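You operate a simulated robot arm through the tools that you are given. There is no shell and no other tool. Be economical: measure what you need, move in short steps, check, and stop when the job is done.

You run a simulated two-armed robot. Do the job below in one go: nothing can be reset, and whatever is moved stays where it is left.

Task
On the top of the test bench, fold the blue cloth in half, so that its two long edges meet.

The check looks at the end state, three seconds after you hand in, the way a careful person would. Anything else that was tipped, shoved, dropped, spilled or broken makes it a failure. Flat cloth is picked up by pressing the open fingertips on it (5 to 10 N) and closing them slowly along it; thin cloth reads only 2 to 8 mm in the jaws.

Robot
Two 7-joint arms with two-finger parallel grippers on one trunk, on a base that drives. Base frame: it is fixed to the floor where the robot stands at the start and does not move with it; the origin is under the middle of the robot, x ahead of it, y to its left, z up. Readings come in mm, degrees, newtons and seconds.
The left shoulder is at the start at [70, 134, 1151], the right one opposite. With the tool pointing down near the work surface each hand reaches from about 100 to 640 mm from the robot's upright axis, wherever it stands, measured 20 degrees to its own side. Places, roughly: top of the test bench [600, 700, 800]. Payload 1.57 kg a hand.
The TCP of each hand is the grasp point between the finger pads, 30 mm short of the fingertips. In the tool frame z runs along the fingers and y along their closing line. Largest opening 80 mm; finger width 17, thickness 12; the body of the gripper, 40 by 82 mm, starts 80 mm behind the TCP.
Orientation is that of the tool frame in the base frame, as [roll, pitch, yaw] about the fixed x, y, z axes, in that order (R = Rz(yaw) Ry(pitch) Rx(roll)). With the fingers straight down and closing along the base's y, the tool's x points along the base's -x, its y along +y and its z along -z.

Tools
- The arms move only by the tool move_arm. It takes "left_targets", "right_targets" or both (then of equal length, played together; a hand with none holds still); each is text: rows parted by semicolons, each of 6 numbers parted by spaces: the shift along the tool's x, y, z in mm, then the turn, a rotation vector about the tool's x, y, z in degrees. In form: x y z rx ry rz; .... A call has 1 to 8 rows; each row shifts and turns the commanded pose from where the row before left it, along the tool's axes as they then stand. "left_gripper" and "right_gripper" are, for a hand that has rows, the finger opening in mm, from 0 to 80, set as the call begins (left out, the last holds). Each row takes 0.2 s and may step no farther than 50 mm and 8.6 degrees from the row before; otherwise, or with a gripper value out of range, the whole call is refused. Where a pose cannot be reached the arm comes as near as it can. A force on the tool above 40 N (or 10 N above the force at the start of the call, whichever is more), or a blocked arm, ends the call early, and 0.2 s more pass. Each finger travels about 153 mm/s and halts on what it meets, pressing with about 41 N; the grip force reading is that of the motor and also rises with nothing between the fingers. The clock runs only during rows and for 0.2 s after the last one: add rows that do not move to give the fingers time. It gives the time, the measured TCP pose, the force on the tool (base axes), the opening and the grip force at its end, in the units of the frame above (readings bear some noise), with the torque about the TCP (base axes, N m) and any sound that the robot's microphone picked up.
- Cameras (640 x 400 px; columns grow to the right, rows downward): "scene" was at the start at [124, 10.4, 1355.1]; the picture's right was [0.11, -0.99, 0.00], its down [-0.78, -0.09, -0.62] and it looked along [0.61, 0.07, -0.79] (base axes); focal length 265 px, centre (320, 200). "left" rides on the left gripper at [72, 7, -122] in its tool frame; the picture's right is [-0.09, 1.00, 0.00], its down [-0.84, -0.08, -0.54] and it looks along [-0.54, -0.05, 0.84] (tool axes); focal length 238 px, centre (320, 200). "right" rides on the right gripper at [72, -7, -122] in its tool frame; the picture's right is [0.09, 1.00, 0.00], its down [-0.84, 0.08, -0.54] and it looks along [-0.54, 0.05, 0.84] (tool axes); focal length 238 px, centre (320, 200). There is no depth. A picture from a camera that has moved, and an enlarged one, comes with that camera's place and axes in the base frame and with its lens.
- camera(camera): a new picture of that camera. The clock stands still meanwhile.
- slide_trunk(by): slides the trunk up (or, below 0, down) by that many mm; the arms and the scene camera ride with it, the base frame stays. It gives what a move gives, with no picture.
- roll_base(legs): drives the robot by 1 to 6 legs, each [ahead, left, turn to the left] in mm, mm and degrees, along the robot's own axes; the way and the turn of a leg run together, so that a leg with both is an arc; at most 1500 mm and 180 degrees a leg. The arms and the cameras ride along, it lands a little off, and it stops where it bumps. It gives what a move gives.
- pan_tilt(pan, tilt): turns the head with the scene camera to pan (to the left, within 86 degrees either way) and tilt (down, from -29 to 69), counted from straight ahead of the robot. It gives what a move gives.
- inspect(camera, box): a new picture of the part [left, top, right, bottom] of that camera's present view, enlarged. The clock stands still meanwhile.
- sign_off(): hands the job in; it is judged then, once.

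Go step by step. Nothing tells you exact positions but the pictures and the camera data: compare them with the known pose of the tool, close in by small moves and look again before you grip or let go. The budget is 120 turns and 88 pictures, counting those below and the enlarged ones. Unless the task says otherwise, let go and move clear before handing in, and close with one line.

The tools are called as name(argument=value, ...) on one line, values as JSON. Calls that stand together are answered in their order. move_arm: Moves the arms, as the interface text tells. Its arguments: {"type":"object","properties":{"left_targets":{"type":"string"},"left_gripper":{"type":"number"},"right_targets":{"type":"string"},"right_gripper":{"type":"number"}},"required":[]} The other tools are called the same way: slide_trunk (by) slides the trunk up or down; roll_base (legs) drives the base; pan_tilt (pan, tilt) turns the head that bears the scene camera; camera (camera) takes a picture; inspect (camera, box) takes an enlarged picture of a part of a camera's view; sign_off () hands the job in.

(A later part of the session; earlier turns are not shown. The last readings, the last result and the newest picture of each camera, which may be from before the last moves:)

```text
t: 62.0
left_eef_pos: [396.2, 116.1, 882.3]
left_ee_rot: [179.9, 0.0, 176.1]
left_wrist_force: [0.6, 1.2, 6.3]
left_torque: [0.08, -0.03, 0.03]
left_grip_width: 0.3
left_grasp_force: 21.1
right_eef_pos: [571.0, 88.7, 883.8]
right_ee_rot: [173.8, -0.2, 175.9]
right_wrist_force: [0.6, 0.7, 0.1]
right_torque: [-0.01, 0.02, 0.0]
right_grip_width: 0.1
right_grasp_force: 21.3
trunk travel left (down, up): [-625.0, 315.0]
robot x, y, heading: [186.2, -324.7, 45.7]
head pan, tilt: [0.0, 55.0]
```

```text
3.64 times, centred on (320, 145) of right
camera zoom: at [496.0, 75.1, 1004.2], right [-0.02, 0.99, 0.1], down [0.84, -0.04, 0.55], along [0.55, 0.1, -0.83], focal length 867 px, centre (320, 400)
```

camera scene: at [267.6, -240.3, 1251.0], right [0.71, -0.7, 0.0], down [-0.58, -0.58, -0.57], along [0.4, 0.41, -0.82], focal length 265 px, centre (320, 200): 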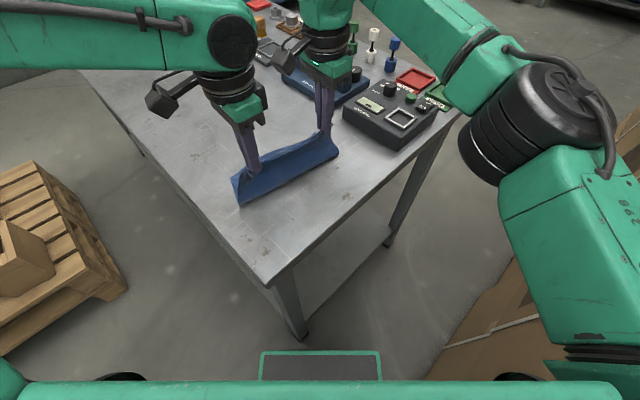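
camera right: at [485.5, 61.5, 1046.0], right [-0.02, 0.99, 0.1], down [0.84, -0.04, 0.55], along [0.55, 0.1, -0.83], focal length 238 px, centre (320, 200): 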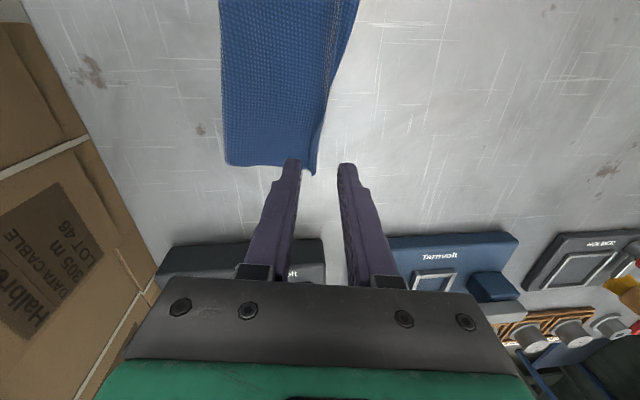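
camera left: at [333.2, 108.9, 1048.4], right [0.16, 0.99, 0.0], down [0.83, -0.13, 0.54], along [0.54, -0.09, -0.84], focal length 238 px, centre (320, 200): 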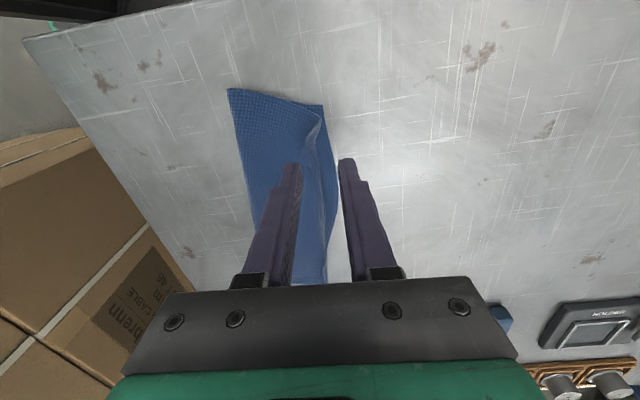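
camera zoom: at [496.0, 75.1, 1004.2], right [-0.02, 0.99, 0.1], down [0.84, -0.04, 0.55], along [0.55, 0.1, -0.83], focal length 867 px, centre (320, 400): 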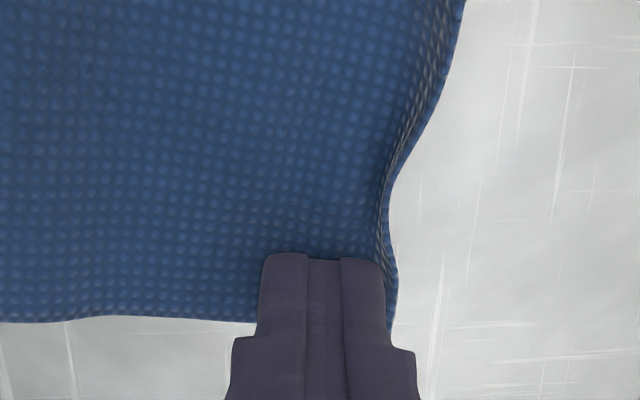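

The near hem is laid out now, and its corner runs past the lower one by about 20 mm, to be corrected. I push the right one a bit more and press, then lift both to see everything.

move_arm(right_targets="0 0 -2 0 0 0; 0 5 0.5 0 0 0; 0 4 0.5 0 0 0; 0 0 2 0 0 0; 0 0 1.5 0 0 0; 0 0 -20 0 0 0; 0 -15 -30 0 0 0; 0 -30 -30 0 0 0", left_targets="0 0 0 0 0 0; 0 0 0 0 0 0; 0 0 0 0 0 0; 0 0 0 0 0 0; 0 0 0 0 0 0; 0 0 -20 0 0 0; 0 15 -30 0 0 0; 0 30 -30 0 0 0")

camera(camera="left")

camera(camera="right")

inspect(camera="scene", box=[200, 80, 360, 210])

```text
t: 63.8
left_eef_pos: [403.4, 160.4, 961.7]
left_ee_rot: [180.0, -0.1, 176.1]
left_wrist_force: [0.2, -0.3, -0.8]
left_torque: [0.01, 0.0, -0.02]
left_grip_width: 0.0
left_grasp_force: 21.4
right_eef_pos: [571.0, 43.1, 959.8]
right_ee_rot: [173.9, -0.2, 175.9]
right_wrist_force: [0.3, -1.2, -0.2]
right_torque: [0.04, 0.01, 0.03]
right_grip_width: 0.1
right_grasp_force: 21.1
trunk travel left (down, up): [-625.0, 315.0]
robot x, y, heading: [184.1, -330.6, 45.7]
head pan, tilt: [0.0, 55.0]
```

```text
26 pictures are left
camera left: at [332.2, 171.0, 1083.8], right [0.16, 0.99, 0.0], down [0.83, -0.14, 0.54], along [0.53, -0.09, -0.84], focal length 238 px, centre (320, 200)
```

left: 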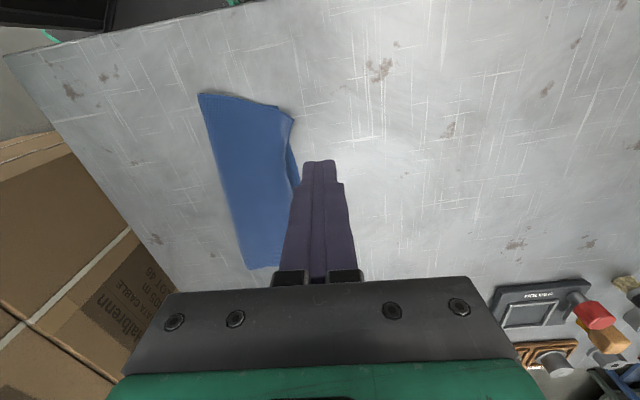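

```text
25 pictures are left
camera right: at [496.0, 27.6, 1079.7], right [-0.02, 0.99, 0.11], down [0.84, -0.04, 0.55], along [0.55, 0.1, -0.83], focal length 238 px, centre (320, 200)
```

right: 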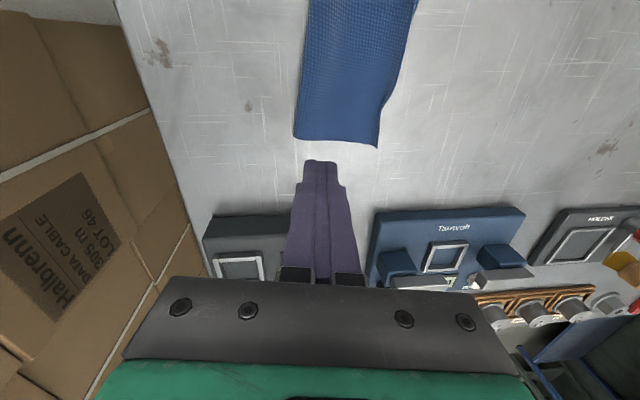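

```text
3.08 times, centred on (280, 145) of scene
camera zoom: at [268.4, -242.3, 1251.0], right [0.71, -0.7, 0.0], down [-0.58, -0.58, -0.57], along [0.4, 0.41, -0.82], focal length 814 px, centre (443, 369)
```

zoom: 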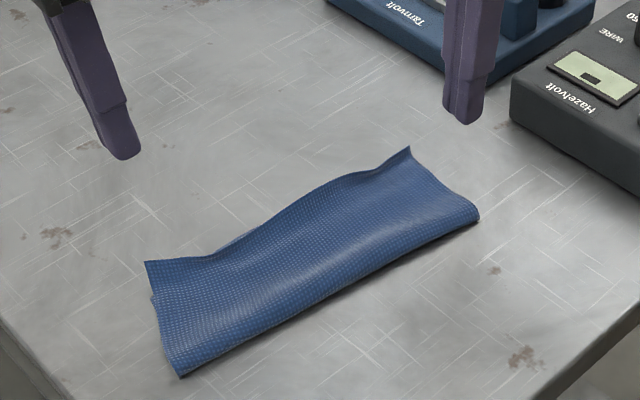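

It looks like a proper half fold now. I zoom in on the mating edges.

inspect(camera="left", box=[190, 80, 320, 190])

inspect(camera="right", box=[280, 0, 440, 160])

```text
3.64 times, centred on (255, 135) of left
camera zoom: at [332.2, 171.0, 1083.8], right [0.16, 0.99, 0.0], down [0.83, -0.14, 0.54], along [0.53, -0.09, -0.84], focal length 867 px, centre (556, 436)
```

zoom: 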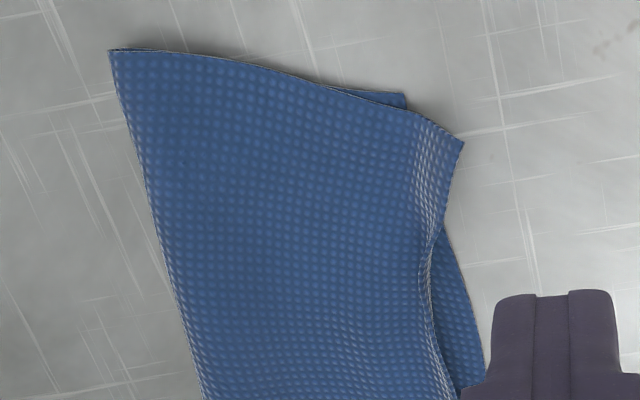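

```text
2.50 times, centred on (360, 80) of right
camera zoom: at [496.0, 27.6, 1079.7], right [-0.02, 0.99, 0.11], down [0.84, -0.04, 0.55], along [0.55, 0.1, -0.83], focal length 596 px, centre (220, 500)
```

zoom: 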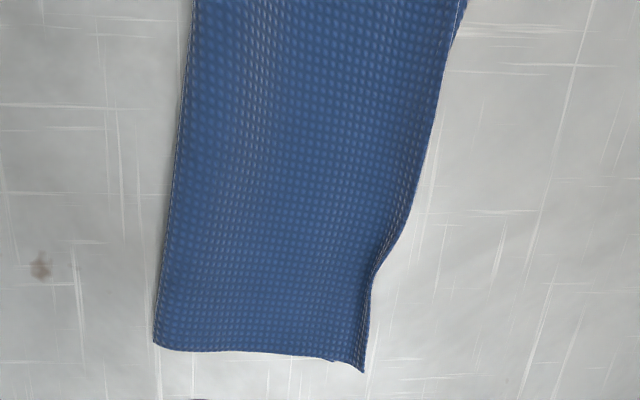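

The far end matches well; near the near corner the top overshoots by about 12 mm, while around x≈450 its hem is still curled and about 10 mm short. I flatten that middle part with the left hand the same way.

move_arm(left_targets="-23 -31 0 0 0 0; -23 -33 0 0 0 0; 0 0 30 0 0 0; 0 0 30 0 0 0; 0 0 13 0 0 0; 0 0 2 0 0 0; 0 0 0 0 0 0")

inspect(camera="left", box=[200, 60, 440, 220])

```text
t: 65.3
left_eef_pos: [442.7, 95.1, 885.2]
left_ee_rot: [180.0, 0.0, 176.0]
left_wrist_force: [-0.4, -0.4, 0.0]
left_torque: [0.0, 0.01, 0.0]
left_grip_width: 0.2
left_grasp_force: 21.2
right_eef_pos: [568.5, 43.9, 960.1]
right_ee_rot: [174.0, 0.0, 176.0]
right_wrist_force: [-0.1, 0.4, 0.0]
right_torque: [0.01, -0.02, 0.0]
right_grip_width: 0.0
right_grasp_force: 20.8
trunk travel left (down, up): [-625.0, 315.0]
robot x, y, heading: [183.8, -328.0, 45.4]
head pan, tilt: [0.0, 55.0]
```

```text
2.50 times, centred on (320, 140) of left
camera zoom: at [370.8, 105.0, 1007.7], right [0.16, 0.99, 0.0], down [0.83, -0.14, 0.54], along [0.54, -0.09, -0.84], focal length 596 px, centre (320, 350)
```

zoom: 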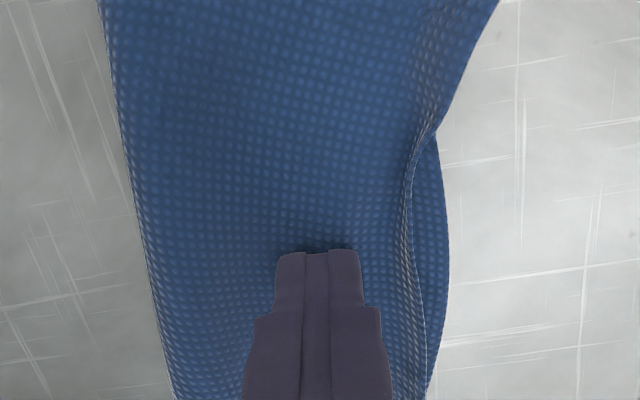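

I push the curled hem outward and press it down.

move_arm(left_targets="0 7 0 0 0 0; 0 6 0 0 0 0; 0 6 0 0 0 0; 0 5 0 0 0 0; 0 0 2 0 0 0; 0 0 1.5 0 0 0; 0 0 0 0 0 0")

move_arm(left_targets="0 0 -20 0 0 0; 0 10 -30 0 0 0; 10 35 -30 0 0 0; 10 30 -10 0 0 0; 0 0 0 0 0 0")

inspect(camera="left", box=[130, 60, 330, 240])

```text
t: 67.0
left_eef_pos: [442.8, 119.8, 883.3]
left_ee_rot: [180.0, 0.1, 176.1]
left_wrist_force: [0.3, -0.1, -0.4]
left_torque: [0.0, 0.01, -0.01]
left_grip_width: 0.0
left_grasp_force: 21.1
right_eef_pos: [570.7, 43.4, 959.1]
right_ee_rot: [174.0, 0.0, 175.9]
right_wrist_force: [-0.3, -0.3, 0.5]
right_torque: [-0.02, 0.05, 0.0]
right_grip_width: 0.1
right_grasp_force: 21.3
trunk travel left (down, up): [-625.0, 315.0]
robot x, y, heading: [182.6, -329.5, 45.5]
head pan, tilt: [0.0, 55.0]
```

```text
t: 68.2
left_eef_pos: [427.7, 195.2, 975.0]
left_ee_rot: [179.9, 0.1, 176.2]
left_wrist_force: [-0.1, -0.1, 0.4]
left_torque: [0.03, -0.02, 0.03]
left_grip_width: 0.1
left_grasp_force: 21.3
right_eef_pos: [570.6, 42.4, 959.9]
right_ee_rot: [174.0, 0.0, 175.9]
right_wrist_force: [-1.0, -1.0, -0.4]
right_torque: [-0.01, -0.02, 0.0]
right_grip_width: 0.0
right_grasp_force: 21.4
trunk travel left (down, up): [-625.0, 315.0]
robot x, y, heading: [183.6, -329.4, 45.5]
head pan, tilt: [0.0, 55.0]
```

```text
2.22 times, centred on (230, 150) of left
camera zoom: at [356.9, 205.4, 1096.5], right [0.16, 0.99, 0.0], down [0.83, -0.14, 0.54], along [0.54, -0.09, -0.84], focal length 530 px, centre (520, 311)
```

zoom: 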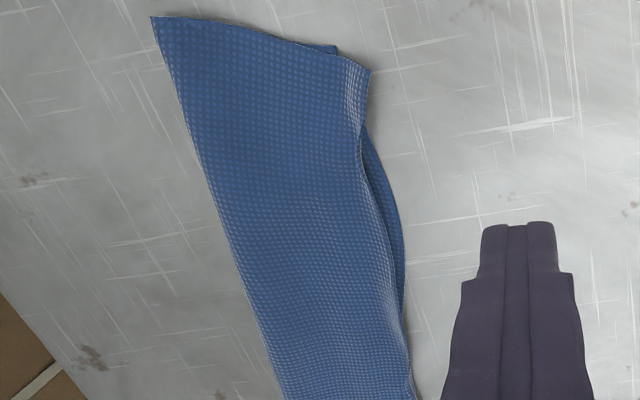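

That press did not quite touch. I repeat a little lower and farther along, at x≈460.

move_arm(left_targets="-14 -32 0 0 0 0; -14 -32 0 0 0 0; -13 -32 0 0 0 0; 0 0 40 0 0 0; 0 0 40 0 0 0; 0 0 11 0 0 0; 0 0 0.5 0 0 0")

move_arm(left_targets="0 5 0 0 0 0; 0 5 0 0 0 0; 0 5 0 0 0 0; 0 5 0 0 0 0; 0 4 0 0 0 0; 0 0 2 0 0 0; 0 0 1 0 0 0; 0 0 0 0 0 0")

inspect(camera="left", box=[200, 40, 440, 200])

```text
t: 69.8
left_eef_pos: [446.6, 94.3, 881.5]
left_ee_rot: [179.7, 0.2, 176.1]
left_wrist_force: [-1.6, 0.6, 11.2]
left_torque: [-0.02, 0.07, 0.02]
left_grip_width: 0.1
left_grasp_force: 22.1
left hand out of reach, approached as far as the arm can: row 2, 3
right_eef_pos: [569.0, 41.6, 960.5]
right_ee_rot: [173.9, 0.0, 175.9]
right_wrist_force: [-0.8, 0.4, 0.1]
right_torque: [0.0, 0.02, -0.02]
right_grip_width: 0.0
right_grasp_force: 21.2
trunk travel left (down, up): [-625.0, 315.0]
robot x, y, heading: [181.5, -327.8, 45.3]
head pan, tilt: [0.0, 55.0]
```

```text
t: 71.5
left_eef_pos: [448.4, 117.9, 881.2]
left_ee_rot: [179.6, 0.3, 176.1]
left_wrist_force: [3.8, 2.7, 27.3]
left_torque: [0.05, -0.03, -0.01]
left_grip_width: 0.0
left_grasp_force: 21.3
left hand out of reach, approached as far as the arm can: row 5
right_eef_pos: [568.2, 40.8, 961.0]
right_ee_rot: [173.9, 0.0, 175.9]
right_wrist_force: [0.1, 0.2, -0.5]
right_torque: [0.02, 0.01, 0.01]
right_grip_width: 0.2
right_grasp_force: 21.2
trunk travel left (down, up): [-625.0, 315.0]
robot x, y, heading: [182.6, -328.0, 45.5]
head pan, tilt: [0.0, 55.0]
```

```text
2.50 times, centred on (320, 120) of left
camera zoom: at [376.0, 127.5, 1003.2], right [0.16, 0.99, 0.01], down [0.83, -0.14, 0.55], along [0.54, -0.08, -0.84], focal length 596 px, centre (320, 400)
```

zoom: 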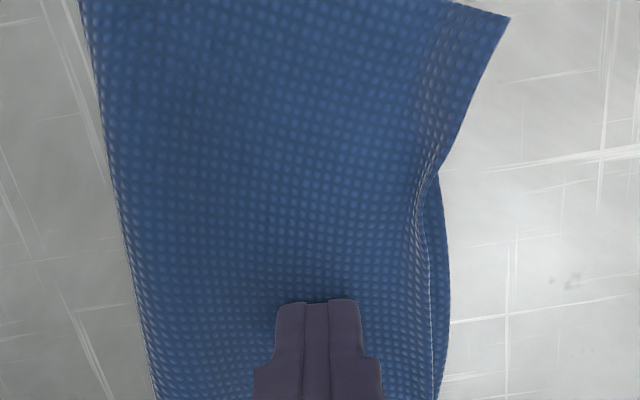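

Pressed too hard, so the cloth moved along about 20 mm, but it stays folded and the gap here is now only about 5 mm. I lift straight up and view the whole.

move_arm(left_targets="0 0 -30 0 0 0; 0 0 -40 0 0 0; 15 40 -20 0 0 0; 15 40 0 0 0 0; 0 0 0 0 0 0")

inspect(camera="left", box=[130, 60, 330, 240])

inspect(camera="scene", box=[180, 70, 360, 210])

```text
t: 72.8
left_eef_pos: [422.9, 202.4, 968.2]
left_ee_rot: [180.0, 0.0, 176.0]
left_wrist_force: [0.7, 0.7, -0.4]
left_torque: [-0.03, -0.01, -0.03]
left_grip_width: 0.2
left_grasp_force: 21.8
right_eef_pos: [569.3, 42.2, 959.9]
right_ee_rot: [173.9, 0.1, 175.8]
right_wrist_force: [-0.3, -0.1, -0.2]
right_torque: [0.0, 0.01, 0.03]
right_grip_width: 0.0
right_grasp_force: 21.4
trunk travel left (down, up): [-625.0, 315.0]
robot x, y, heading: [181.5, -333.2, 45.5]
head pan, tilt: [0.0, 55.0]
```

```text
2.22 times, centred on (230, 150) of left
camera zoom: at [352.3, 212.5, 1090.9], right [0.16, 0.99, 0.0], down [0.83, -0.14, 0.54], along [0.54, -0.09, -0.84], focal length 530 px, centre (520, 311)
```

zoom: 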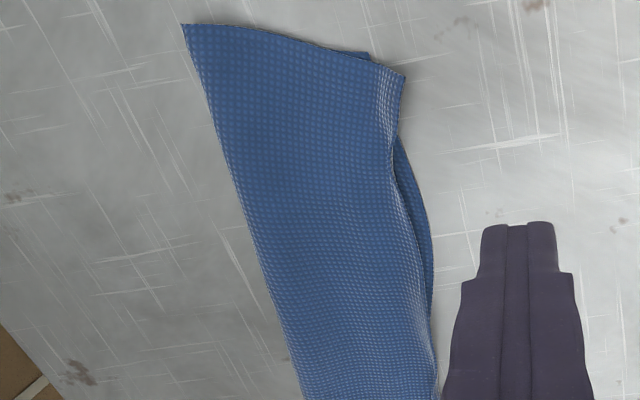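

```text
2.86 times, centred on (270, 140) of scene
camera zoom: at [267.8, -241.9, 1251.1], right [0.71, -0.7, 0.0], down [-0.58, -0.58, -0.57], along [0.4, 0.41, -0.82], focal length 756 px, centre (463, 371)
```

zoom: 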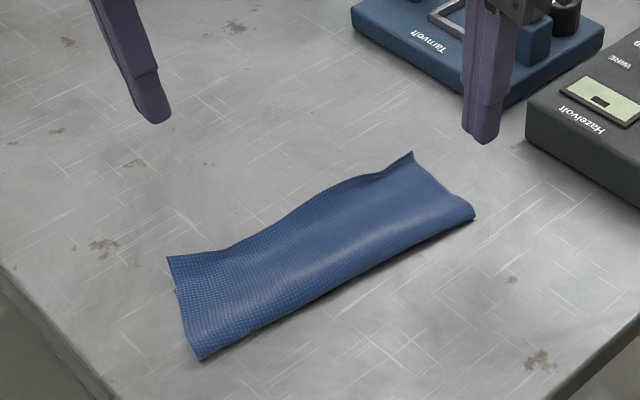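

The near top corner is at about (383,158), with the lower one at (372,147). I place the closed fingertips on the overhanging tip only, outside the lower layer, and nudge it back.

move_arm(left_targets="16 -20 0 0 0 0; 16 -20 0 0 0 0; 0 0 35 0 0 0; 0 0 35 0 0 0; 0 0 9 0 0 0; 0 0 0 0 0 0")

inspect(camera="left", box=[200, 60, 440, 220])

```text
t: 74.2
left_eef_pos: [391.4, 163.7, 887.6]
left_ee_rot: [-180.0, 0.0, 176.0]
left_wrist_force: [-0.9, 0.5, -0.9]
left_torque: [0.02, -0.02, -0.01]
left_grip_width: 0.0
left_grasp_force: 20.8
right_eef_pos: [568.8, 43.2, 959.3]
right_ee_rot: [174.0, 0.0, 175.9]
right_wrist_force: [0.0, -0.1, 0.0]
right_torque: [0.01, 0.01, 0.01]
right_grip_width: 0.2
right_grasp_force: 21.3
trunk travel left (down, up): [-625.0, 315.0]
robot x, y, heading: [182.9, -329.8, 45.3]
head pan, tilt: [0.0, 55.0]
```

```text
2.50 times, centred on (320, 140) of left
camera zoom: at [319.5, 173.8, 1009.3], right [0.16, 0.99, 0.0], down [0.83, -0.13, 0.54], along [0.54, -0.09, -0.84], focal length 596 px, centre (320, 350)
```

zoom: 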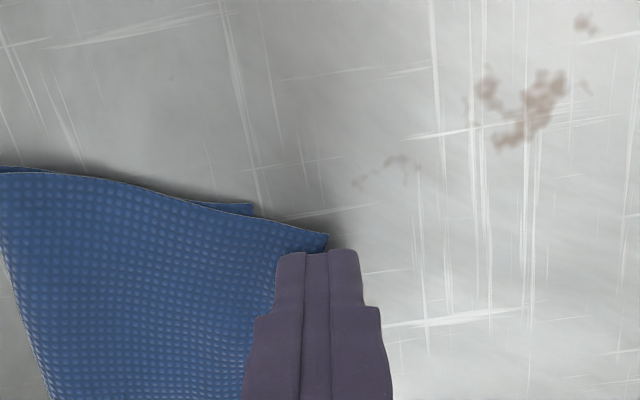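

Positioned well. I lower onto the tip, nudge it about 9 mm nearer and 10 mm right, then lift.

move_arm(left_targets="0 0 4 0 0 0; 0 0 2.5 0 0 0; 0 0 0.7 0 0 0; 0 0 0 0 0 0")

move_arm(left_targets="2 -2.5 0 0 0 0; 2 -2.5 0 0 0 0; 2 -2.5 0 0 0 0; 2 -2.5 0 0 0 0; 0 0 0 0 0 0; 0 0 -25 0 0 0; 0 0 -30 0 0 0; 0 35 -20 0 0 0")

inspect(camera="left", box=[170, 60, 370, 240])

```text
t: 75.2
left_eef_pos: [391.1, 163.0, 880.9]
left_ee_rot: [179.8, 0.1, 176.1]
left_wrist_force: [-0.2, 1.1, 9.5]
left_torque: [-0.02, 0.01, 0.02]
left_grip_width: 0.0
left_grasp_force: 20.9
right_eef_pos: [569.2, 41.7, 960.1]
right_ee_rot: [173.9, 0.0, 175.9]
right_wrist_force: [-0.1, -0.4, 0.6]
right_torque: [0.04, 0.01, 0.04]
right_grip_width: 0.1
right_grasp_force: 21.1
trunk travel left (down, up): [-625.0, 315.0]
robot x, y, heading: [178.0, -329.3, 45.2]
head pan, tilt: [0.0, 55.0]
```

```text
t: 77.0
left_eef_pos: [385.3, 189.9, 956.8]
left_ee_rot: [-179.9, 0.0, 176.1]
left_wrist_force: [-0.1, 1.0, -1.0]
left_torque: [0.01, 0.0, 0.0]
left_grip_width: 0.1
left_grasp_force: 21.0
right_eef_pos: [570.9, 44.8, 958.2]
right_ee_rot: [174.1, 0.0, 175.9]
right_wrist_force: [-0.4, -0.5, 1.4]
right_torque: [-0.02, 0.06, 0.0]
right_grip_width: 0.0
right_grasp_force: 21.8
trunk travel left (down, up): [-625.0, 315.0]
robot x, y, heading: [181.2, -329.6, 45.4]
head pan, tilt: [0.0, 55.0]
```

```text
2.22 times, centred on (270, 150) of left
camera zoom: at [314.2, 201.1, 1078.4], right [0.16, 0.99, 0.0], down [0.83, -0.13, 0.54], along [0.53, -0.09, -0.84], focal length 530 px, centre (431, 311)
```

zoom: 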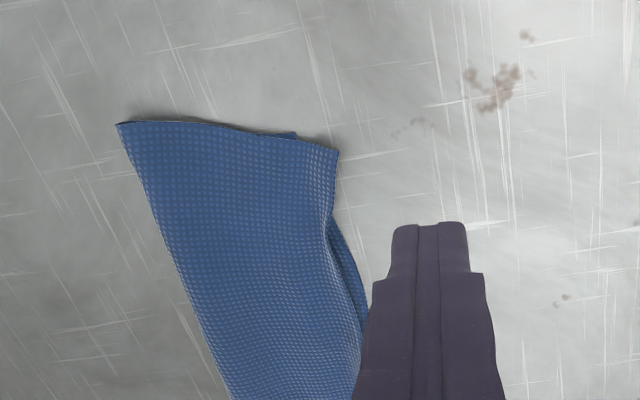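

The layers moved together, so a drag does not help. I turn the left gripper by 90° to pinch just the overhanging tip along the edge, lift it clear and set it back in place.

move_arm(left_targets="0 0 0 0 0 -8.2; 0 0 0 0 0 -8.2; 0 0 0 0 0 -8.2; 0 0 0 0 0 -8.2; 0 0 0 0 0 -8.2; 0 0 0 0 0 -8.2; 0 0 0 0 0 -8.2; 0 0 0 0 0 -8.2", left_gripper=16)

move_arm(left_targets="0 0 0 0 0 -8.2; 0 0 0 0 0 -8.2; 0 0 0 0 0 -8.2; 20 1 20 0 0 0; 20 1 20 0 0 0; 0 0 20 0 0 0; 0 0 0 0 0 0")

inspect(camera="left", box=[200, 60, 440, 220])

```text
t: 78.8
left_eef_pos: [384.7, 188.1, 955.0]
left_ee_rot: [-180.0, 0.0, -118.2]
left_wrist_force: [0.5, 0.7, 0.1]
left_torque: [-0.05, 0.0, 0.0]
left_grip_width: 16.1
left_grasp_force: 0.1
right_eef_pos: [568.3, 43.4, 959.4]
right_ee_rot: [174.0, 0.0, 175.9]
right_wrist_force: [0.0, -0.2, 0.3]
right_torque: [0.0, 0.0, 0.03]
right_grip_width: 0.0
right_grasp_force: 20.8
trunk travel left (down, up): [-625.0, 315.0]
robot x, y, heading: [180.0, -330.3, 45.2]
head pan, tilt: [0.0, 55.0]
```

```text
t: 80.3
left_eef_pos: [378.6, 147.0, 898.1]
left_ee_rot: [180.0, 0.0, -93.7]
left_wrist_force: [0.2, 0.2, -0.6]
left_torque: [0.0, 0.0, 0.03]
left_grip_width: 16.0
left_grasp_force: 0.0
right_eef_pos: [568.4, 42.6, 958.8]
right_ee_rot: [174.0, 0.1, 175.8]
right_wrist_force: [-0.3, 0.0, 0.3]
right_torque: [0.0, -0.02, 0.01]
right_grip_width: 0.0
right_grasp_force: 21.4
trunk travel left (down, up): [-625.0, 315.0]
robot x, y, heading: [179.1, -330.5, 45.5]
head pan, tilt: [0.0, 55.0]
```

```text
2.50 times, centred on (320, 140) of left
camera zoom: at [368.1, 75.7, 1019.6], right [-0.99, 0.16, 0.0], down [0.13, 0.83, 0.54], along [0.09, 0.54, -0.84], focal length 596 px, centre (320, 350)
```

zoom: 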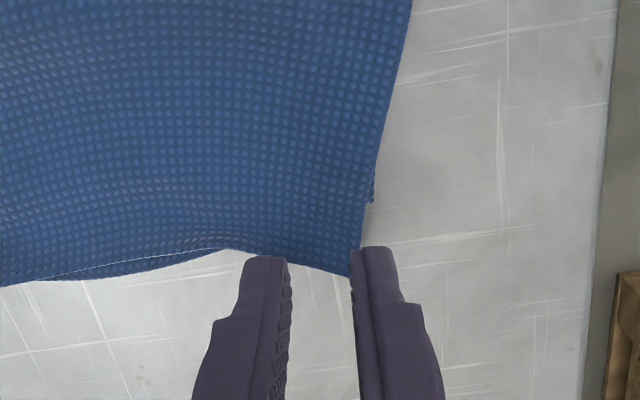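

In this view only the tip at the near corner overhangs, by about 18 mm. I shift onto it and press lightly.

move_arm(left_targets="-3.5 -8 0 0 0 0; 0 0 8 0 0 0; 0 0 6 0 0 0; 0 0 3 0 0 0; 0 0 0.5 0 0 0; 0 0 0 0 0 0", left_gripper=13)

inspect(camera="left", box=[240, 80, 400, 190])

```text
t: 81.8
left_eef_pos: [386.9, 150.2, 881.4]
left_ee_rot: [-179.7, 0.5, -93.7]
left_wrist_force: [-0.2, 3.1, 25.0]
left_torque: [-0.09, 0.04, 0.0]
left_grip_width: 12.8
left_grasp_force: 0.0
right_eef_pos: [568.6, 41.3, 961.1]
right_ee_rot: [173.8, 0.1, 175.8]
right_wrist_force: [0.6, 0.7, 0.8]
right_torque: [-0.02, 0.01, 0.01]
right_grip_width: 0.0
right_grasp_force: 21.4
trunk travel left (down, up): [-625.0, 315.0]
robot x, y, heading: [184.0, -329.2, 45.4]
head pan, tilt: [0.0, 55.0]
```

```text
3.64 times, centred on (320, 135) of left
camera zoom: at [375.4, 77.1, 1003.0], right [-0.99, 0.16, 0.0], down [0.13, 0.83, 0.55], along [0.09, 0.54, -0.84], focal length 867 px, centre (320, 436)
```

zoom: 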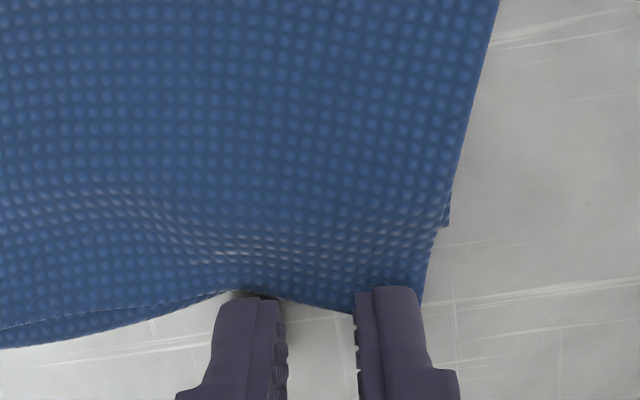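

The press is a bit heavy and the far finger barely on the cloth. I ease up and shift 6 mm onto it, then press lightly.

move_arm(left_targets="0 0 -6 0 0 0; 6 0 0 0 0 0; 0 0 3 0 0 0; 0 0 1.2 0 0 0; 0 0 0 0 0 0")

```text
t: 83.0
left_eef_pos: [387.0, 144.7, 882.0]
left_ee_rot: [-180.0, 0.0, -93.6]
left_wrist_force: [-0.9, -0.9, 7.2]
left_torque: [-0.12, -0.05, 0.0]
left_grip_width: 12.9
left_grasp_force: 0.1
right_eef_pos: [568.9, 41.9, 960.2]
right_ee_rot: [174.0, -0.1, 175.9]
right_wrist_force: [0.1, -0.4, -0.4]
right_torque: [0.0, 0.0, -0.01]
right_grip_width: 0.0
right_grasp_force: 20.9
trunk travel left (down, up): [-625.0, 315.0]
robot x, y, heading: [181.1, -329.8, 45.3]
head pan, tilt: [0.0, 55.0]
```

Light contact at 7 N. I close slowly and lift slightly.

move_arm(left_targets="0 0 0 0 0 0", left_gripper=8)

move_arm(left_targets="0 0 0 0 0 0; 0 0 0 0 0 0", left_gripper=0)

move_arm(left_targets="0 0 -6 0 0 0; 0 0 -6 0 0 0; 0 0 0 0 0 0")

inspect(camera="left", box=[220, 70, 420, 200])

```text
t: 83.3
left_eef_pos: [387.9, 144.2, 881.7]
left_ee_rot: [-179.9, 0.0, -93.8]
left_wrist_force: [0.0, -0.6, 7.4]
left_torque: [-0.05, 0.02, -0.01]
left_grip_width: 6.7
left_grasp_force: 0.0
right_eef_pos: [569.2, 43.6, 959.6]
right_ee_rot: [173.9, 0.0, 175.9]
right_wrist_force: [-0.3, -0.4, 1.2]
right_torque: [0.0, -0.01, -0.03]
right_grip_width: 0.1
right_grasp_force: 21.6
trunk travel left (down, up): [-625.0, 315.0]
robot x, y, heading: [181.7, -330.7, 45.4]
head pan, tilt: [0.0, 55.0]
```

```text
t: 84.0
left_eef_pos: [387.1, 145.3, 882.1]
left_ee_rot: [-179.9, 0.2, -93.7]
left_wrist_force: [-0.3, 0.6, 7.7]
left_torque: [-0.03, -0.01, -0.03]
left_grip_width: 0.0
left_grasp_force: 21.6
right_eef_pos: [569.6, 43.3, 959.9]
right_ee_rot: [173.9, 0.0, 175.9]
right_wrist_force: [-0.4, -0.7, -0.6]
right_torque: [0.01, 0.02, -0.01]
right_grip_width: 0.0
right_grasp_force: 21.1
trunk travel left (down, up): [-625.0, 315.0]
robot x, y, heading: [184.8, -331.1, 45.4]
head pan, tilt: [0.0, 55.0]
```

```text
t: 84.8
left_eef_pos: [387.2, 146.1, 894.4]
left_ee_rot: [180.0, -0.1, -93.7]
left_wrist_force: [-0.2, 0.2, -0.7]
left_torque: [0.02, 0.0, 0.04]
left_grip_width: 0.0
left_grasp_force: 21.1
right_eef_pos: [569.1, 43.2, 959.0]
right_ee_rot: [173.9, 0.0, 175.8]
right_wrist_force: [0.4, -0.4, -0.7]
right_torque: [0.03, -0.02, -0.04]
right_grip_width: 0.0
right_grasp_force: 21.3
trunk travel left (down, up): [-625.0, 315.0]
robot x, y, heading: [182.4, -331.4, 45.3]
head pan, tilt: [0.0, 55.0]
```

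```text
3.08 times, centred on (320, 135) of left
camera zoom: at [376.1, 73.1, 1014.8], right [-0.99, 0.16, 0.0], down [0.13, 0.83, 0.54], along [0.09, 0.54, -0.84], focal length 733 px, centre (320, 400)
```

zoom: 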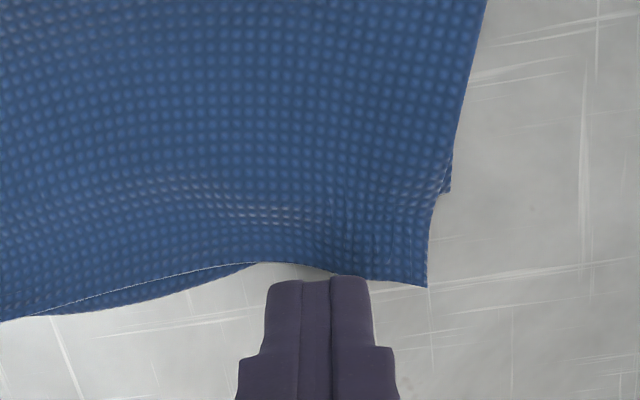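

The pinch slipped off because the fingers were barely over the cloth. I reposition farther onto the overhanging tip (14 mm nearer, 12 mm to the right) and retry.

move_arm(left_targets="0 0 -4 0 0 0; 13 13 0 0 0 0; 0 0 6 0 0 0; 0 0 6 0 0 0; 0 0 2.5 0 0 0; 0 0 1.5 0 0 0; 0 0 0 0 0 0", left_gripper=18)

inspect(camera="left", box=[240, 80, 400, 190])

```text
t: 86.3
left_eef_pos: [373.5, 130.9, 881.7]
left_ee_rot: [-179.7, 0.2, -93.7]
left_wrist_force: [-0.1, 3.2, 17.3]
left_torque: [-0.01, -0.09, 0.05]
left_grip_width: 18.2
left_grasp_force: 0.0
right_eef_pos: [569.3, 41.7, 960.3]
right_ee_rot: [173.9, -0.1, 176.0]
right_wrist_force: [-0.1, -0.7, -0.5]
right_torque: [-0.01, 0.02, -0.01]
right_grip_width: 0.0
right_grasp_force: 21.4
trunk travel left (down, up): [-625.0, 315.0]
robot x, y, heading: [182.5, -329.6, 45.5]
head pan, tilt: [0.0, 55.0]
```

```text
3.64 times, centred on (320, 135) of left
camera zoom: at [361.8, 59.3, 1003.8], right [-0.99, 0.16, 0.0], down [0.13, 0.83, 0.55], along [0.09, 0.54, -0.84], focal length 867 px, centre (320, 436)
```

zoom: 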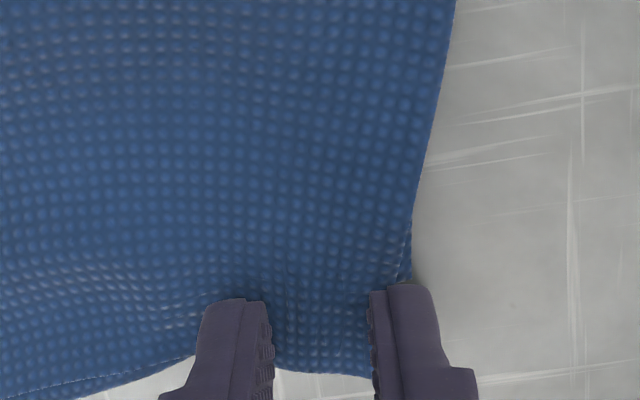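

Both fingers are now on the single-layer tip, just outside the lower corner. I ease the force and close slowly.

move_arm(left_targets="0 0 -1 0 0 0; 0 0 0 0 0 0", left_gripper=14)

move_arm(left_targets="0 0 0 0 0 0", left_gripper=8)

move_arm(left_targets="0 0 0 0 0 0; 0 0 0 0 0 0", left_gripper=0)

```text
t: 87.0
left_eef_pos: [372.6, 132.8, 882.6]
left_ee_rot: [-180.0, 0.1, -93.7]
left_wrist_force: [0.2, 0.4, 9.7]
left_torque: [-0.11, -0.05, -0.01]
left_grip_width: 13.4
left_grasp_force: 0.1
right_eef_pos: [569.2, 42.6, 959.2]
right_ee_rot: [173.9, 0.0, 175.9]
right_wrist_force: [0.3, -0.5, 0.4]
right_torque: [-0.01, -0.01, -0.02]
right_grip_width: 0.0
right_grasp_force: 21.4
trunk travel left (down, up): [-625.0, 315.0]
robot x, y, heading: [181.6, -329.8, 45.3]
head pan, tilt: [0.0, 55.0]
```

```text
t: 87.3
left_eef_pos: [373.4, 132.2, 882.0]
left_ee_rot: [180.0, 0.1, -93.7]
left_wrist_force: [-0.7, -1.0, 8.6]
left_torque: [-0.06, -0.03, 0.01]
left_grip_width: 7.0
left_grasp_force: 0.0
right_eef_pos: [570.2, 42.0, 960.2]
right_ee_rot: [173.9, 0.0, 175.9]
right_wrist_force: [-0.3, -0.9, -0.2]
right_torque: [0.0, 0.0, -0.01]
right_grip_width: 0.0
right_grasp_force: 21.0
trunk travel left (down, up): [-625.0, 315.0]
robot x, y, heading: [181.0, -330.1, 45.2]
head pan, tilt: [0.0, 55.0]
```

```text
t: 88.0
left_eef_pos: [373.4, 132.1, 882.6]
left_ee_rot: [-179.9, 0.1, -93.6]
left_wrist_force: [-0.7, 0.2, 6.1]
left_torque: [-0.06, -0.02, 0.0]
left_grip_width: 0.2
left_grasp_force: 20.8
right_eef_pos: [569.0, 42.7, 959.5]
right_ee_rot: [173.9, 0.0, 175.9]
right_wrist_force: [-0.8, 0.0, 0.3]
right_torque: [-0.02, -0.02, 0.02]
right_grip_width: 0.0
right_grasp_force: 21.4
trunk travel left (down, up): [-625.0, 315.0]
robot x, y, heading: [181.2, -327.6, 45.3]
head pan, tilt: [0.0, 55.0]
```

The reading says nothing is between the fingers. I lift and look.

move_arm(left_targets="0 0 -10 0 0 0; 0 0 -15 0 0 0; 0 0 0 0 0 0")

inspect(camera="left", box=[180, 40, 440, 220])

```text
t: 88.8
left_eef_pos: [372.4, 134.8, 905.7]
left_ee_rot: [179.9, 0.0, -93.8]
left_wrist_force: [0.1, 0.1, -0.1]
left_torque: [0.0, -0.04, 0.03]
left_grip_width: 0.1
left_grasp_force: 21.6
right_eef_pos: [570.6, 44.5, 958.9]
right_ee_rot: [174.0, 0.0, 175.9]
right_wrist_force: [-0.6, 0.2, 0.7]
right_torque: [0.0, -0.01, 0.0]
right_grip_width: 0.0
right_grasp_force: 20.9
trunk travel left (down, up): [-625.0, 315.0]
robot x, y, heading: [182.1, -330.8, 45.4]
head pan, tilt: [0.0, 55.0]
```

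```text
2.22 times, centred on (310, 130) of left
camera zoom: at [361.8, 62.3, 1027.5], right [-0.99, 0.16, 0.0], down [0.13, 0.83, 0.54], along [0.09, 0.54, -0.84], focal length 530 px, centre (342, 356)
```

zoom: 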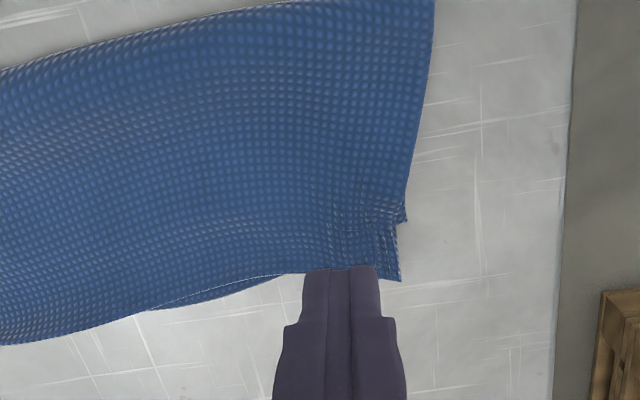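

Nothing was caught; the near corner still overhangs by about 20 mm while the rest of the edge matches. I turn the gripper back, since pinching across the edge worked before, and take just this corner's hem.

move_arm(left_targets="0 0 -10 0 0 8.2; 0 0 -10 0 0 8.2; 0 0 0 0 0 8.2; 0 0 0 0 0 8.2; 0 0 0 0 0 8.2; 0 0 0 0 0 8.2; 0 0 0 0 0 8.2; 0 0 0 0 0 8.2", left_gripper=18)

move_arm(left_targets="0 0 0 0 0 8.2; 0 0 0 0 0 8.2; 0 0 0 0 0 7.8; 2 2 15 0 0 0; 2 0 15 0 0 0; 0 0 8 0 0 0; 0 0 0 0 0 0")

inspect(camera="left", box=[220, 70, 420, 200])

```text
t: 90.5
left_eef_pos: [373.6, 132.4, 927.2]
left_ee_rot: [-180.0, 0.1, -159.5]
left_wrist_force: [0.4, 0.0, 1.0]
left_torque: [-0.01, 0.0, 0.0]
left_grip_width: 17.8
left_grasp_force: 0.0
right_eef_pos: [569.2, 42.6, 959.4]
right_ee_rot: [174.0, 0.0, 175.9]
right_wrist_force: [-0.1, 0.1, 0.6]
right_torque: [0.0, -0.03, -0.04]
right_grip_width: 0.1
right_grasp_force: 21.1
trunk travel left (down, up): [-625.0, 315.0]
robot x, y, heading: [183.2, -328.8, 45.4]
head pan, tilt: [0.0, 55.0]
```

```text
t: 92.2
left_eef_pos: [369.4, 136.1, 888.5]
left_ee_rot: [180.0, 0.0, 176.5]
left_wrist_force: [0.4, -0.7, 0.4]
left_torque: [0.0, -0.01, -0.01]
left_grip_width: 18.1
left_grasp_force: 0.0
right_eef_pos: [569.7, 43.0, 960.0]
right_ee_rot: [174.0, 0.0, 175.9]
right_wrist_force: [0.2, 0.3, 0.5]
right_torque: [-0.01, 0.02, -0.02]
right_grip_width: 0.0
right_grasp_force: 21.6
trunk travel left (down, up): [-625.0, 315.0]
robot x, y, heading: [180.9, -333.8, 45.2]
head pan, tilt: [0.0, 55.0]
```

```text
3.08 times, centred on (320, 135) of left
camera zoom: at [298.6, 145.8, 1010.8], right [0.15, 0.99, 0.0], down [0.83, -0.13, 0.54], along [0.54, -0.08, -0.84], focal length 733 px, centre (320, 400)
```

zoom: 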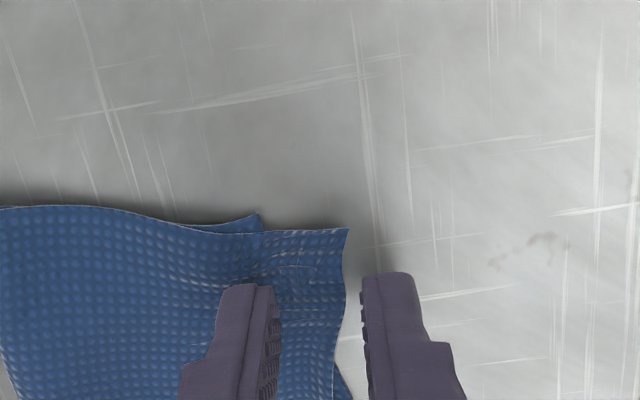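

The jaws straddle just the overhanging strip. I press lightly and close slowly.

move_arm(left_targets="0 -1.5 3 0 0 0; 0 0 2.5 0 0 0; 0 0 1.3 0 0 0; 0 0 0 0 0 0")

move_arm(left_targets="0 0 0.3 0 0 0; 0 0 0 0 0 0", left_gripper=12)

move_arm(left_targets="0 0 0 0 0 0", left_gripper=6)

move_arm(left_targets="0 0 0 0 0 0; 0 0 0 0 0 0", left_gripper=0)

```text
t: 93.2
left_eef_pos: [369.0, 134.7, 882.8]
left_ee_rot: [180.0, 0.1, 176.5]
left_wrist_force: [0.7, -0.7, 3.3]
left_torque: [-0.05, -0.01, -0.03]
left_grip_width: 18.1
left_grasp_force: 0.2
right_eef_pos: [568.6, 42.9, 960.3]
right_ee_rot: [173.9, 0.0, 175.9]
right_wrist_force: [0.3, -0.5, 0.9]
right_torque: [-0.02, -0.01, -0.03]
right_grip_width: 0.0
right_grasp_force: 21.7
trunk travel left (down, up): [-625.0, 315.0]
robot x, y, heading: [185.3, -331.6, 45.2]
head pan, tilt: [0.0, 55.0]
```

```text
t: 93.8
left_eef_pos: [369.7, 133.7, 881.6]
left_ee_rot: [179.8, 0.1, 176.5]
left_wrist_force: [0.7, 2.2, 8.0]
left_torque: [-0.06, 0.03, 0.0]
left_grip_width: 10.8
left_grasp_force: 0.2
right_eef_pos: [568.8, 43.9, 959.0]
right_ee_rot: [173.9, 0.0, 175.9]
right_wrist_force: [-0.9, 0.5, -0.1]
right_torque: [0.03, 0.0, 0.0]
right_grip_width: 0.1
right_grasp_force: 21.1
trunk travel left (down, up): [-625.0, 315.0]
robot x, y, heading: [183.6, -330.1, 45.4]
head pan, tilt: [0.0, 55.0]
```

```text
t: 94.2
left_eef_pos: [369.0, 132.8, 881.5]
left_ee_rot: [180.0, 0.0, 176.5]
left_wrist_force: [0.9, -2.0, 8.7]
left_torque: [-0.14, 0.04, 0.04]
left_grip_width: 7.2
left_grasp_force: 7.8
right_eef_pos: [569.7, 41.3, 960.1]
right_ee_rot: [173.9, 0.0, 176.0]
right_wrist_force: [-0.4, 0.3, 0.4]
right_torque: [0.01, -0.02, 0.02]
right_grip_width: 0.0
right_grasp_force: 21.9
trunk travel left (down, up): [-625.0, 315.0]
robot x, y, heading: [182.7, -328.5, 45.4]
head pan, tilt: [0.0, 55.0]
```

```text
t: 94.8
left_eef_pos: [368.9, 133.3, 882.8]
left_ee_rot: [179.8, 0.0, 176.5]
left_wrist_force: [0.3, -2.3, 8.0]
left_torque: [-0.05, 0.03, 0.03]
left_grip_width: 4.5
left_grasp_force: 24.9
right_eef_pos: [569.0, 41.9, 960.0]
right_ee_rot: [173.8, 0.0, 176.0]
right_wrist_force: [-1.5, 0.8, 0.0]
right_torque: [-0.01, 0.0, -0.01]
right_grip_width: 0.1
right_grasp_force: 20.9
trunk travel left (down, up): [-625.0, 315.0]
robot x, y, heading: [183.1, -329.9, 45.4]
head pan, tilt: [0.0, 55.0]
```

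Something is held, 4.5 mm thick, possibly more than one layer. I lift 15 mm and look.

move_arm(left_targets="0 0 -8 0 0 0; 0 -2 -8 0 0 0; 0 0 0 0 0 0")

inspect(camera="left", box=[200, 60, 420, 220])

```text
t: 95.5
left_eef_pos: [370.0, 132.5, 896.0]
left_ee_rot: [180.0, 0.0, 176.5]
left_wrist_force: [0.7, 0.7, 1.0]
left_torque: [0.0, -0.02, 0.05]
left_grip_width: 2.3
left_grasp_force: 23.6
right_eef_pos: [570.9, 43.1, 959.7]
right_ee_rot: [174.0, 0.0, 175.8]
right_wrist_force: [-0.2, 0.4, 0.0]
right_torque: [0.0, 0.02, 0.0]
right_grip_width: 0.1
right_grasp_force: 21.4
trunk travel left (down, up): [-625.0, 315.0]
robot x, y, heading: [180.5, -330.8, 45.5]
head pan, tilt: [0.0, 55.0]
```

```text
2.50 times, centred on (310, 140) of left
camera zoom: at [297.9, 142.7, 1018.3], right [0.15, 0.99, 0.0], down [0.83, -0.13, 0.54], along [0.54, -0.08, -0.84], focal length 596 px, centre (345, 350)
```

zoom: 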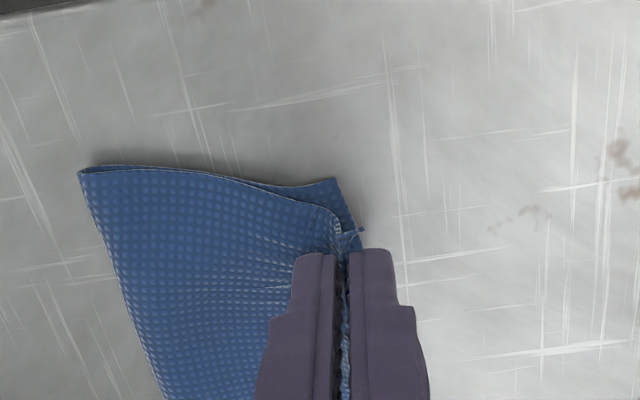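

Only the top layer's hem is held; the lower corner lies free at about (348,133). I move the hem 14 mm right and 6 mm nearer, set it down, and release.

move_arm(left_targets="2 -4 -6 0 0 0; 2 -5 0 0 0 0; 2 -5 4 0 0 0; 0 0 6 0 0 0; 0 0 6 0 0 0; 0 0 2 0 0 0; 0 0 0 0 0 0")

move_arm(left_targets="0 0 0 0 0 0; 0 0 0 0 0 0; 0 0 -15 0 0 0; 0 0 -25 0 0 0; 0 0 0 0 0 0", left_gripper=20)

inspect(camera="left", box=[180, 60, 420, 240])

```text
t: 97.2
left_eef_pos: [363.5, 118.6, 884.9]
left_ee_rot: [-179.9, 0.0, 176.5]
left_wrist_force: [0.1, 1.1, 0.0]
left_torque: [0.0, 0.02, 0.01]
left_grip_width: 2.1
left_grasp_force: 24.0
right_eef_pos: [569.7, 43.5, 960.2]
right_ee_rot: [173.9, 0.0, 175.9]
right_wrist_force: [0.9, 0.3, 0.1]
right_torque: [0.01, -0.05, 0.0]
right_grip_width: 0.2
right_grasp_force: 21.2
trunk travel left (down, up): [-625.0, 315.0]
robot x, y, heading: [185.4, -328.0, 45.4]
head pan, tilt: [0.0, 55.0]
```

```text
t: 98.3
left_eef_pos: [362.8, 116.7, 924.8]
left_ee_rot: [180.0, 0.1, 176.4]
left_wrist_force: [-0.3, -0.1, -0.2]
left_torque: [0.01, 0.0, 0.01]
left_grip_width: 20.1
left_grasp_force: 0.0
right_eef_pos: [570.3, 43.4, 958.7]
right_ee_rot: [174.0, 0.0, 175.9]
right_wrist_force: [0.3, 0.6, -0.7]
right_torque: [0.0, 0.02, 0.0]
right_grip_width: 0.0
right_grasp_force: 21.2
trunk travel left (down, up): [-625.0, 315.0]
robot x, y, heading: [181.7, -330.8, 45.4]
head pan, tilt: [0.0, 55.0]
```

```text
2.22 times, centred on (300, 150) of left
camera zoom: at [291.2, 127.7, 1047.5], right [0.15, 0.99, 0.0], down [0.83, -0.13, 0.54], along [0.54, -0.08, -0.84], focal length 530 px, centre (364, 311)
```

zoom: 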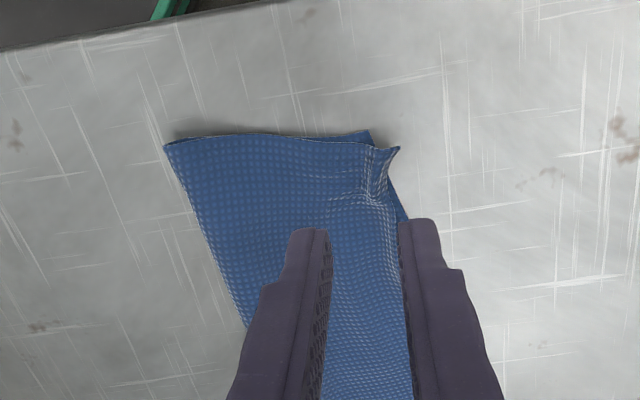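

The near corner now matches to roughly 10 mm, with a small ripple. I raise both hands clear and take a final look.

move_arm(left_targets="0 0 -30 0 0 0; 0 20 -30 0 0 0; 0 35 -20 0 0 0; 0 35 0 0 0 0; 0 35 0 0 0 0; 0 0 0 0 0 0", right_targets="0 -20 -15 0 0 0; 0 -25 -15 0 0 0; 0 -25 -15 0 0 0; 0 -25 0 0 0 0; 0 0 0 0 0 0; 0 0 0 0 0 0")

inspect(camera="scene", box=[170, 60, 390, 230])

inspect(camera="left", box=[60, 60, 320, 260])

```text
t: 99.8
left_eef_pos: [370.6, 242.8, 1005.9]
left_ee_rot: [179.9, 0.0, 176.4]
left_wrist_force: [0.4, -0.2, -0.2]
left_torque: [0.02, 0.0, 0.0]
left_grip_width: 19.8
left_grasp_force: 0.2
right_eef_pos: [561.2, -52.7, 991.0]
right_ee_rot: [173.8, 0.0, 175.9]
right_wrist_force: [0.5, 0.1, 0.0]
right_torque: [0.01, -0.01, 0.02]
right_grip_width: 0.0
right_grasp_force: 21.1
trunk travel left (down, up): [-625.0, 315.0]
robot x, y, heading: [182.6, -327.4, 45.5]
head pan, tilt: [0.0, 55.0]
```

```text
2.35 times, centred on (280, 145) of scene
camera zoom: at [267.3, -241.9, 1251.1], right [0.71, -0.7, 0.0], down [-0.58, -0.58, -0.57], along [0.4, 0.41, -0.82], focal length 623 px, centre (414, 329)
```

zoom: 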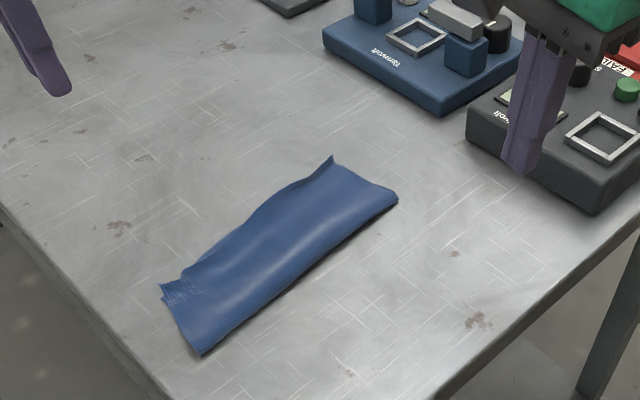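

```text
2.00 times, centred on (190, 160) of left
camera zoom: at [298.4, 252.8, 1128.3], right [0.15, 0.99, 0.0], down [0.83, -0.13, 0.54], along [0.54, -0.08, -0.84], focal length 477 px, centre (580, 280)
```

zoom: 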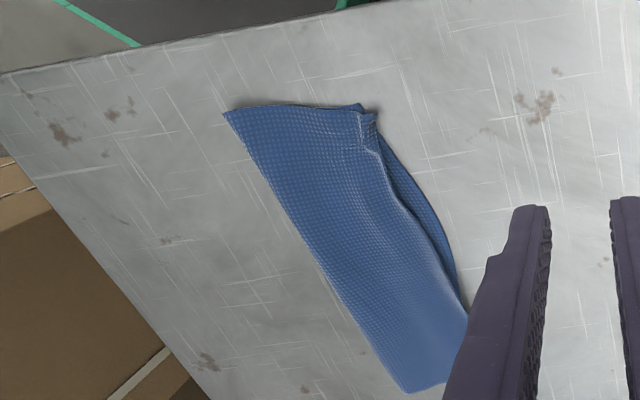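

The fold is intact, but between x≈390 and 440 the curled hem now leaves a gap of up to about 15 mm. I push that stretch over once more from just above, pressing only straight down at the end.

move_arm(left_targets="-12.3 -33 0 0 0 0; -12.3 -33 0 0 0 0; -12.3 -33 0 0 0 0; -12.3 -33 0 0 0 0; 0 0 40 0 0 0; 0 0 40 0 0 0; 0 0 35 0 0 0; 0 0 0 0 0 0", left_gripper=0)

```text
t: 101.5
left_eef_pos: [410.2, 108.7, 892.9]
left_ee_rot: [180.0, 0.0, 176.5]
left_wrist_force: [-0.4, -0.2, -0.4]
left_torque: [-0.01, 0.03, -0.01]
left_grip_width: 0.3
left_grasp_force: 21.7
right_eef_pos: [561.2, -52.4, 990.5]
right_ee_rot: [174.0, 0.0, 175.9]
right_wrist_force: [0.2, -0.6, 0.6]
right_torque: [-0.01, 0.02, -0.01]
right_grip_width: 0.0
right_grasp_force: 20.9
trunk travel left (down, up): [-625.0, 315.0]
robot x, y, heading: [183.3, -328.4, 45.3]
head pan, tilt: [0.0, 55.0]
```

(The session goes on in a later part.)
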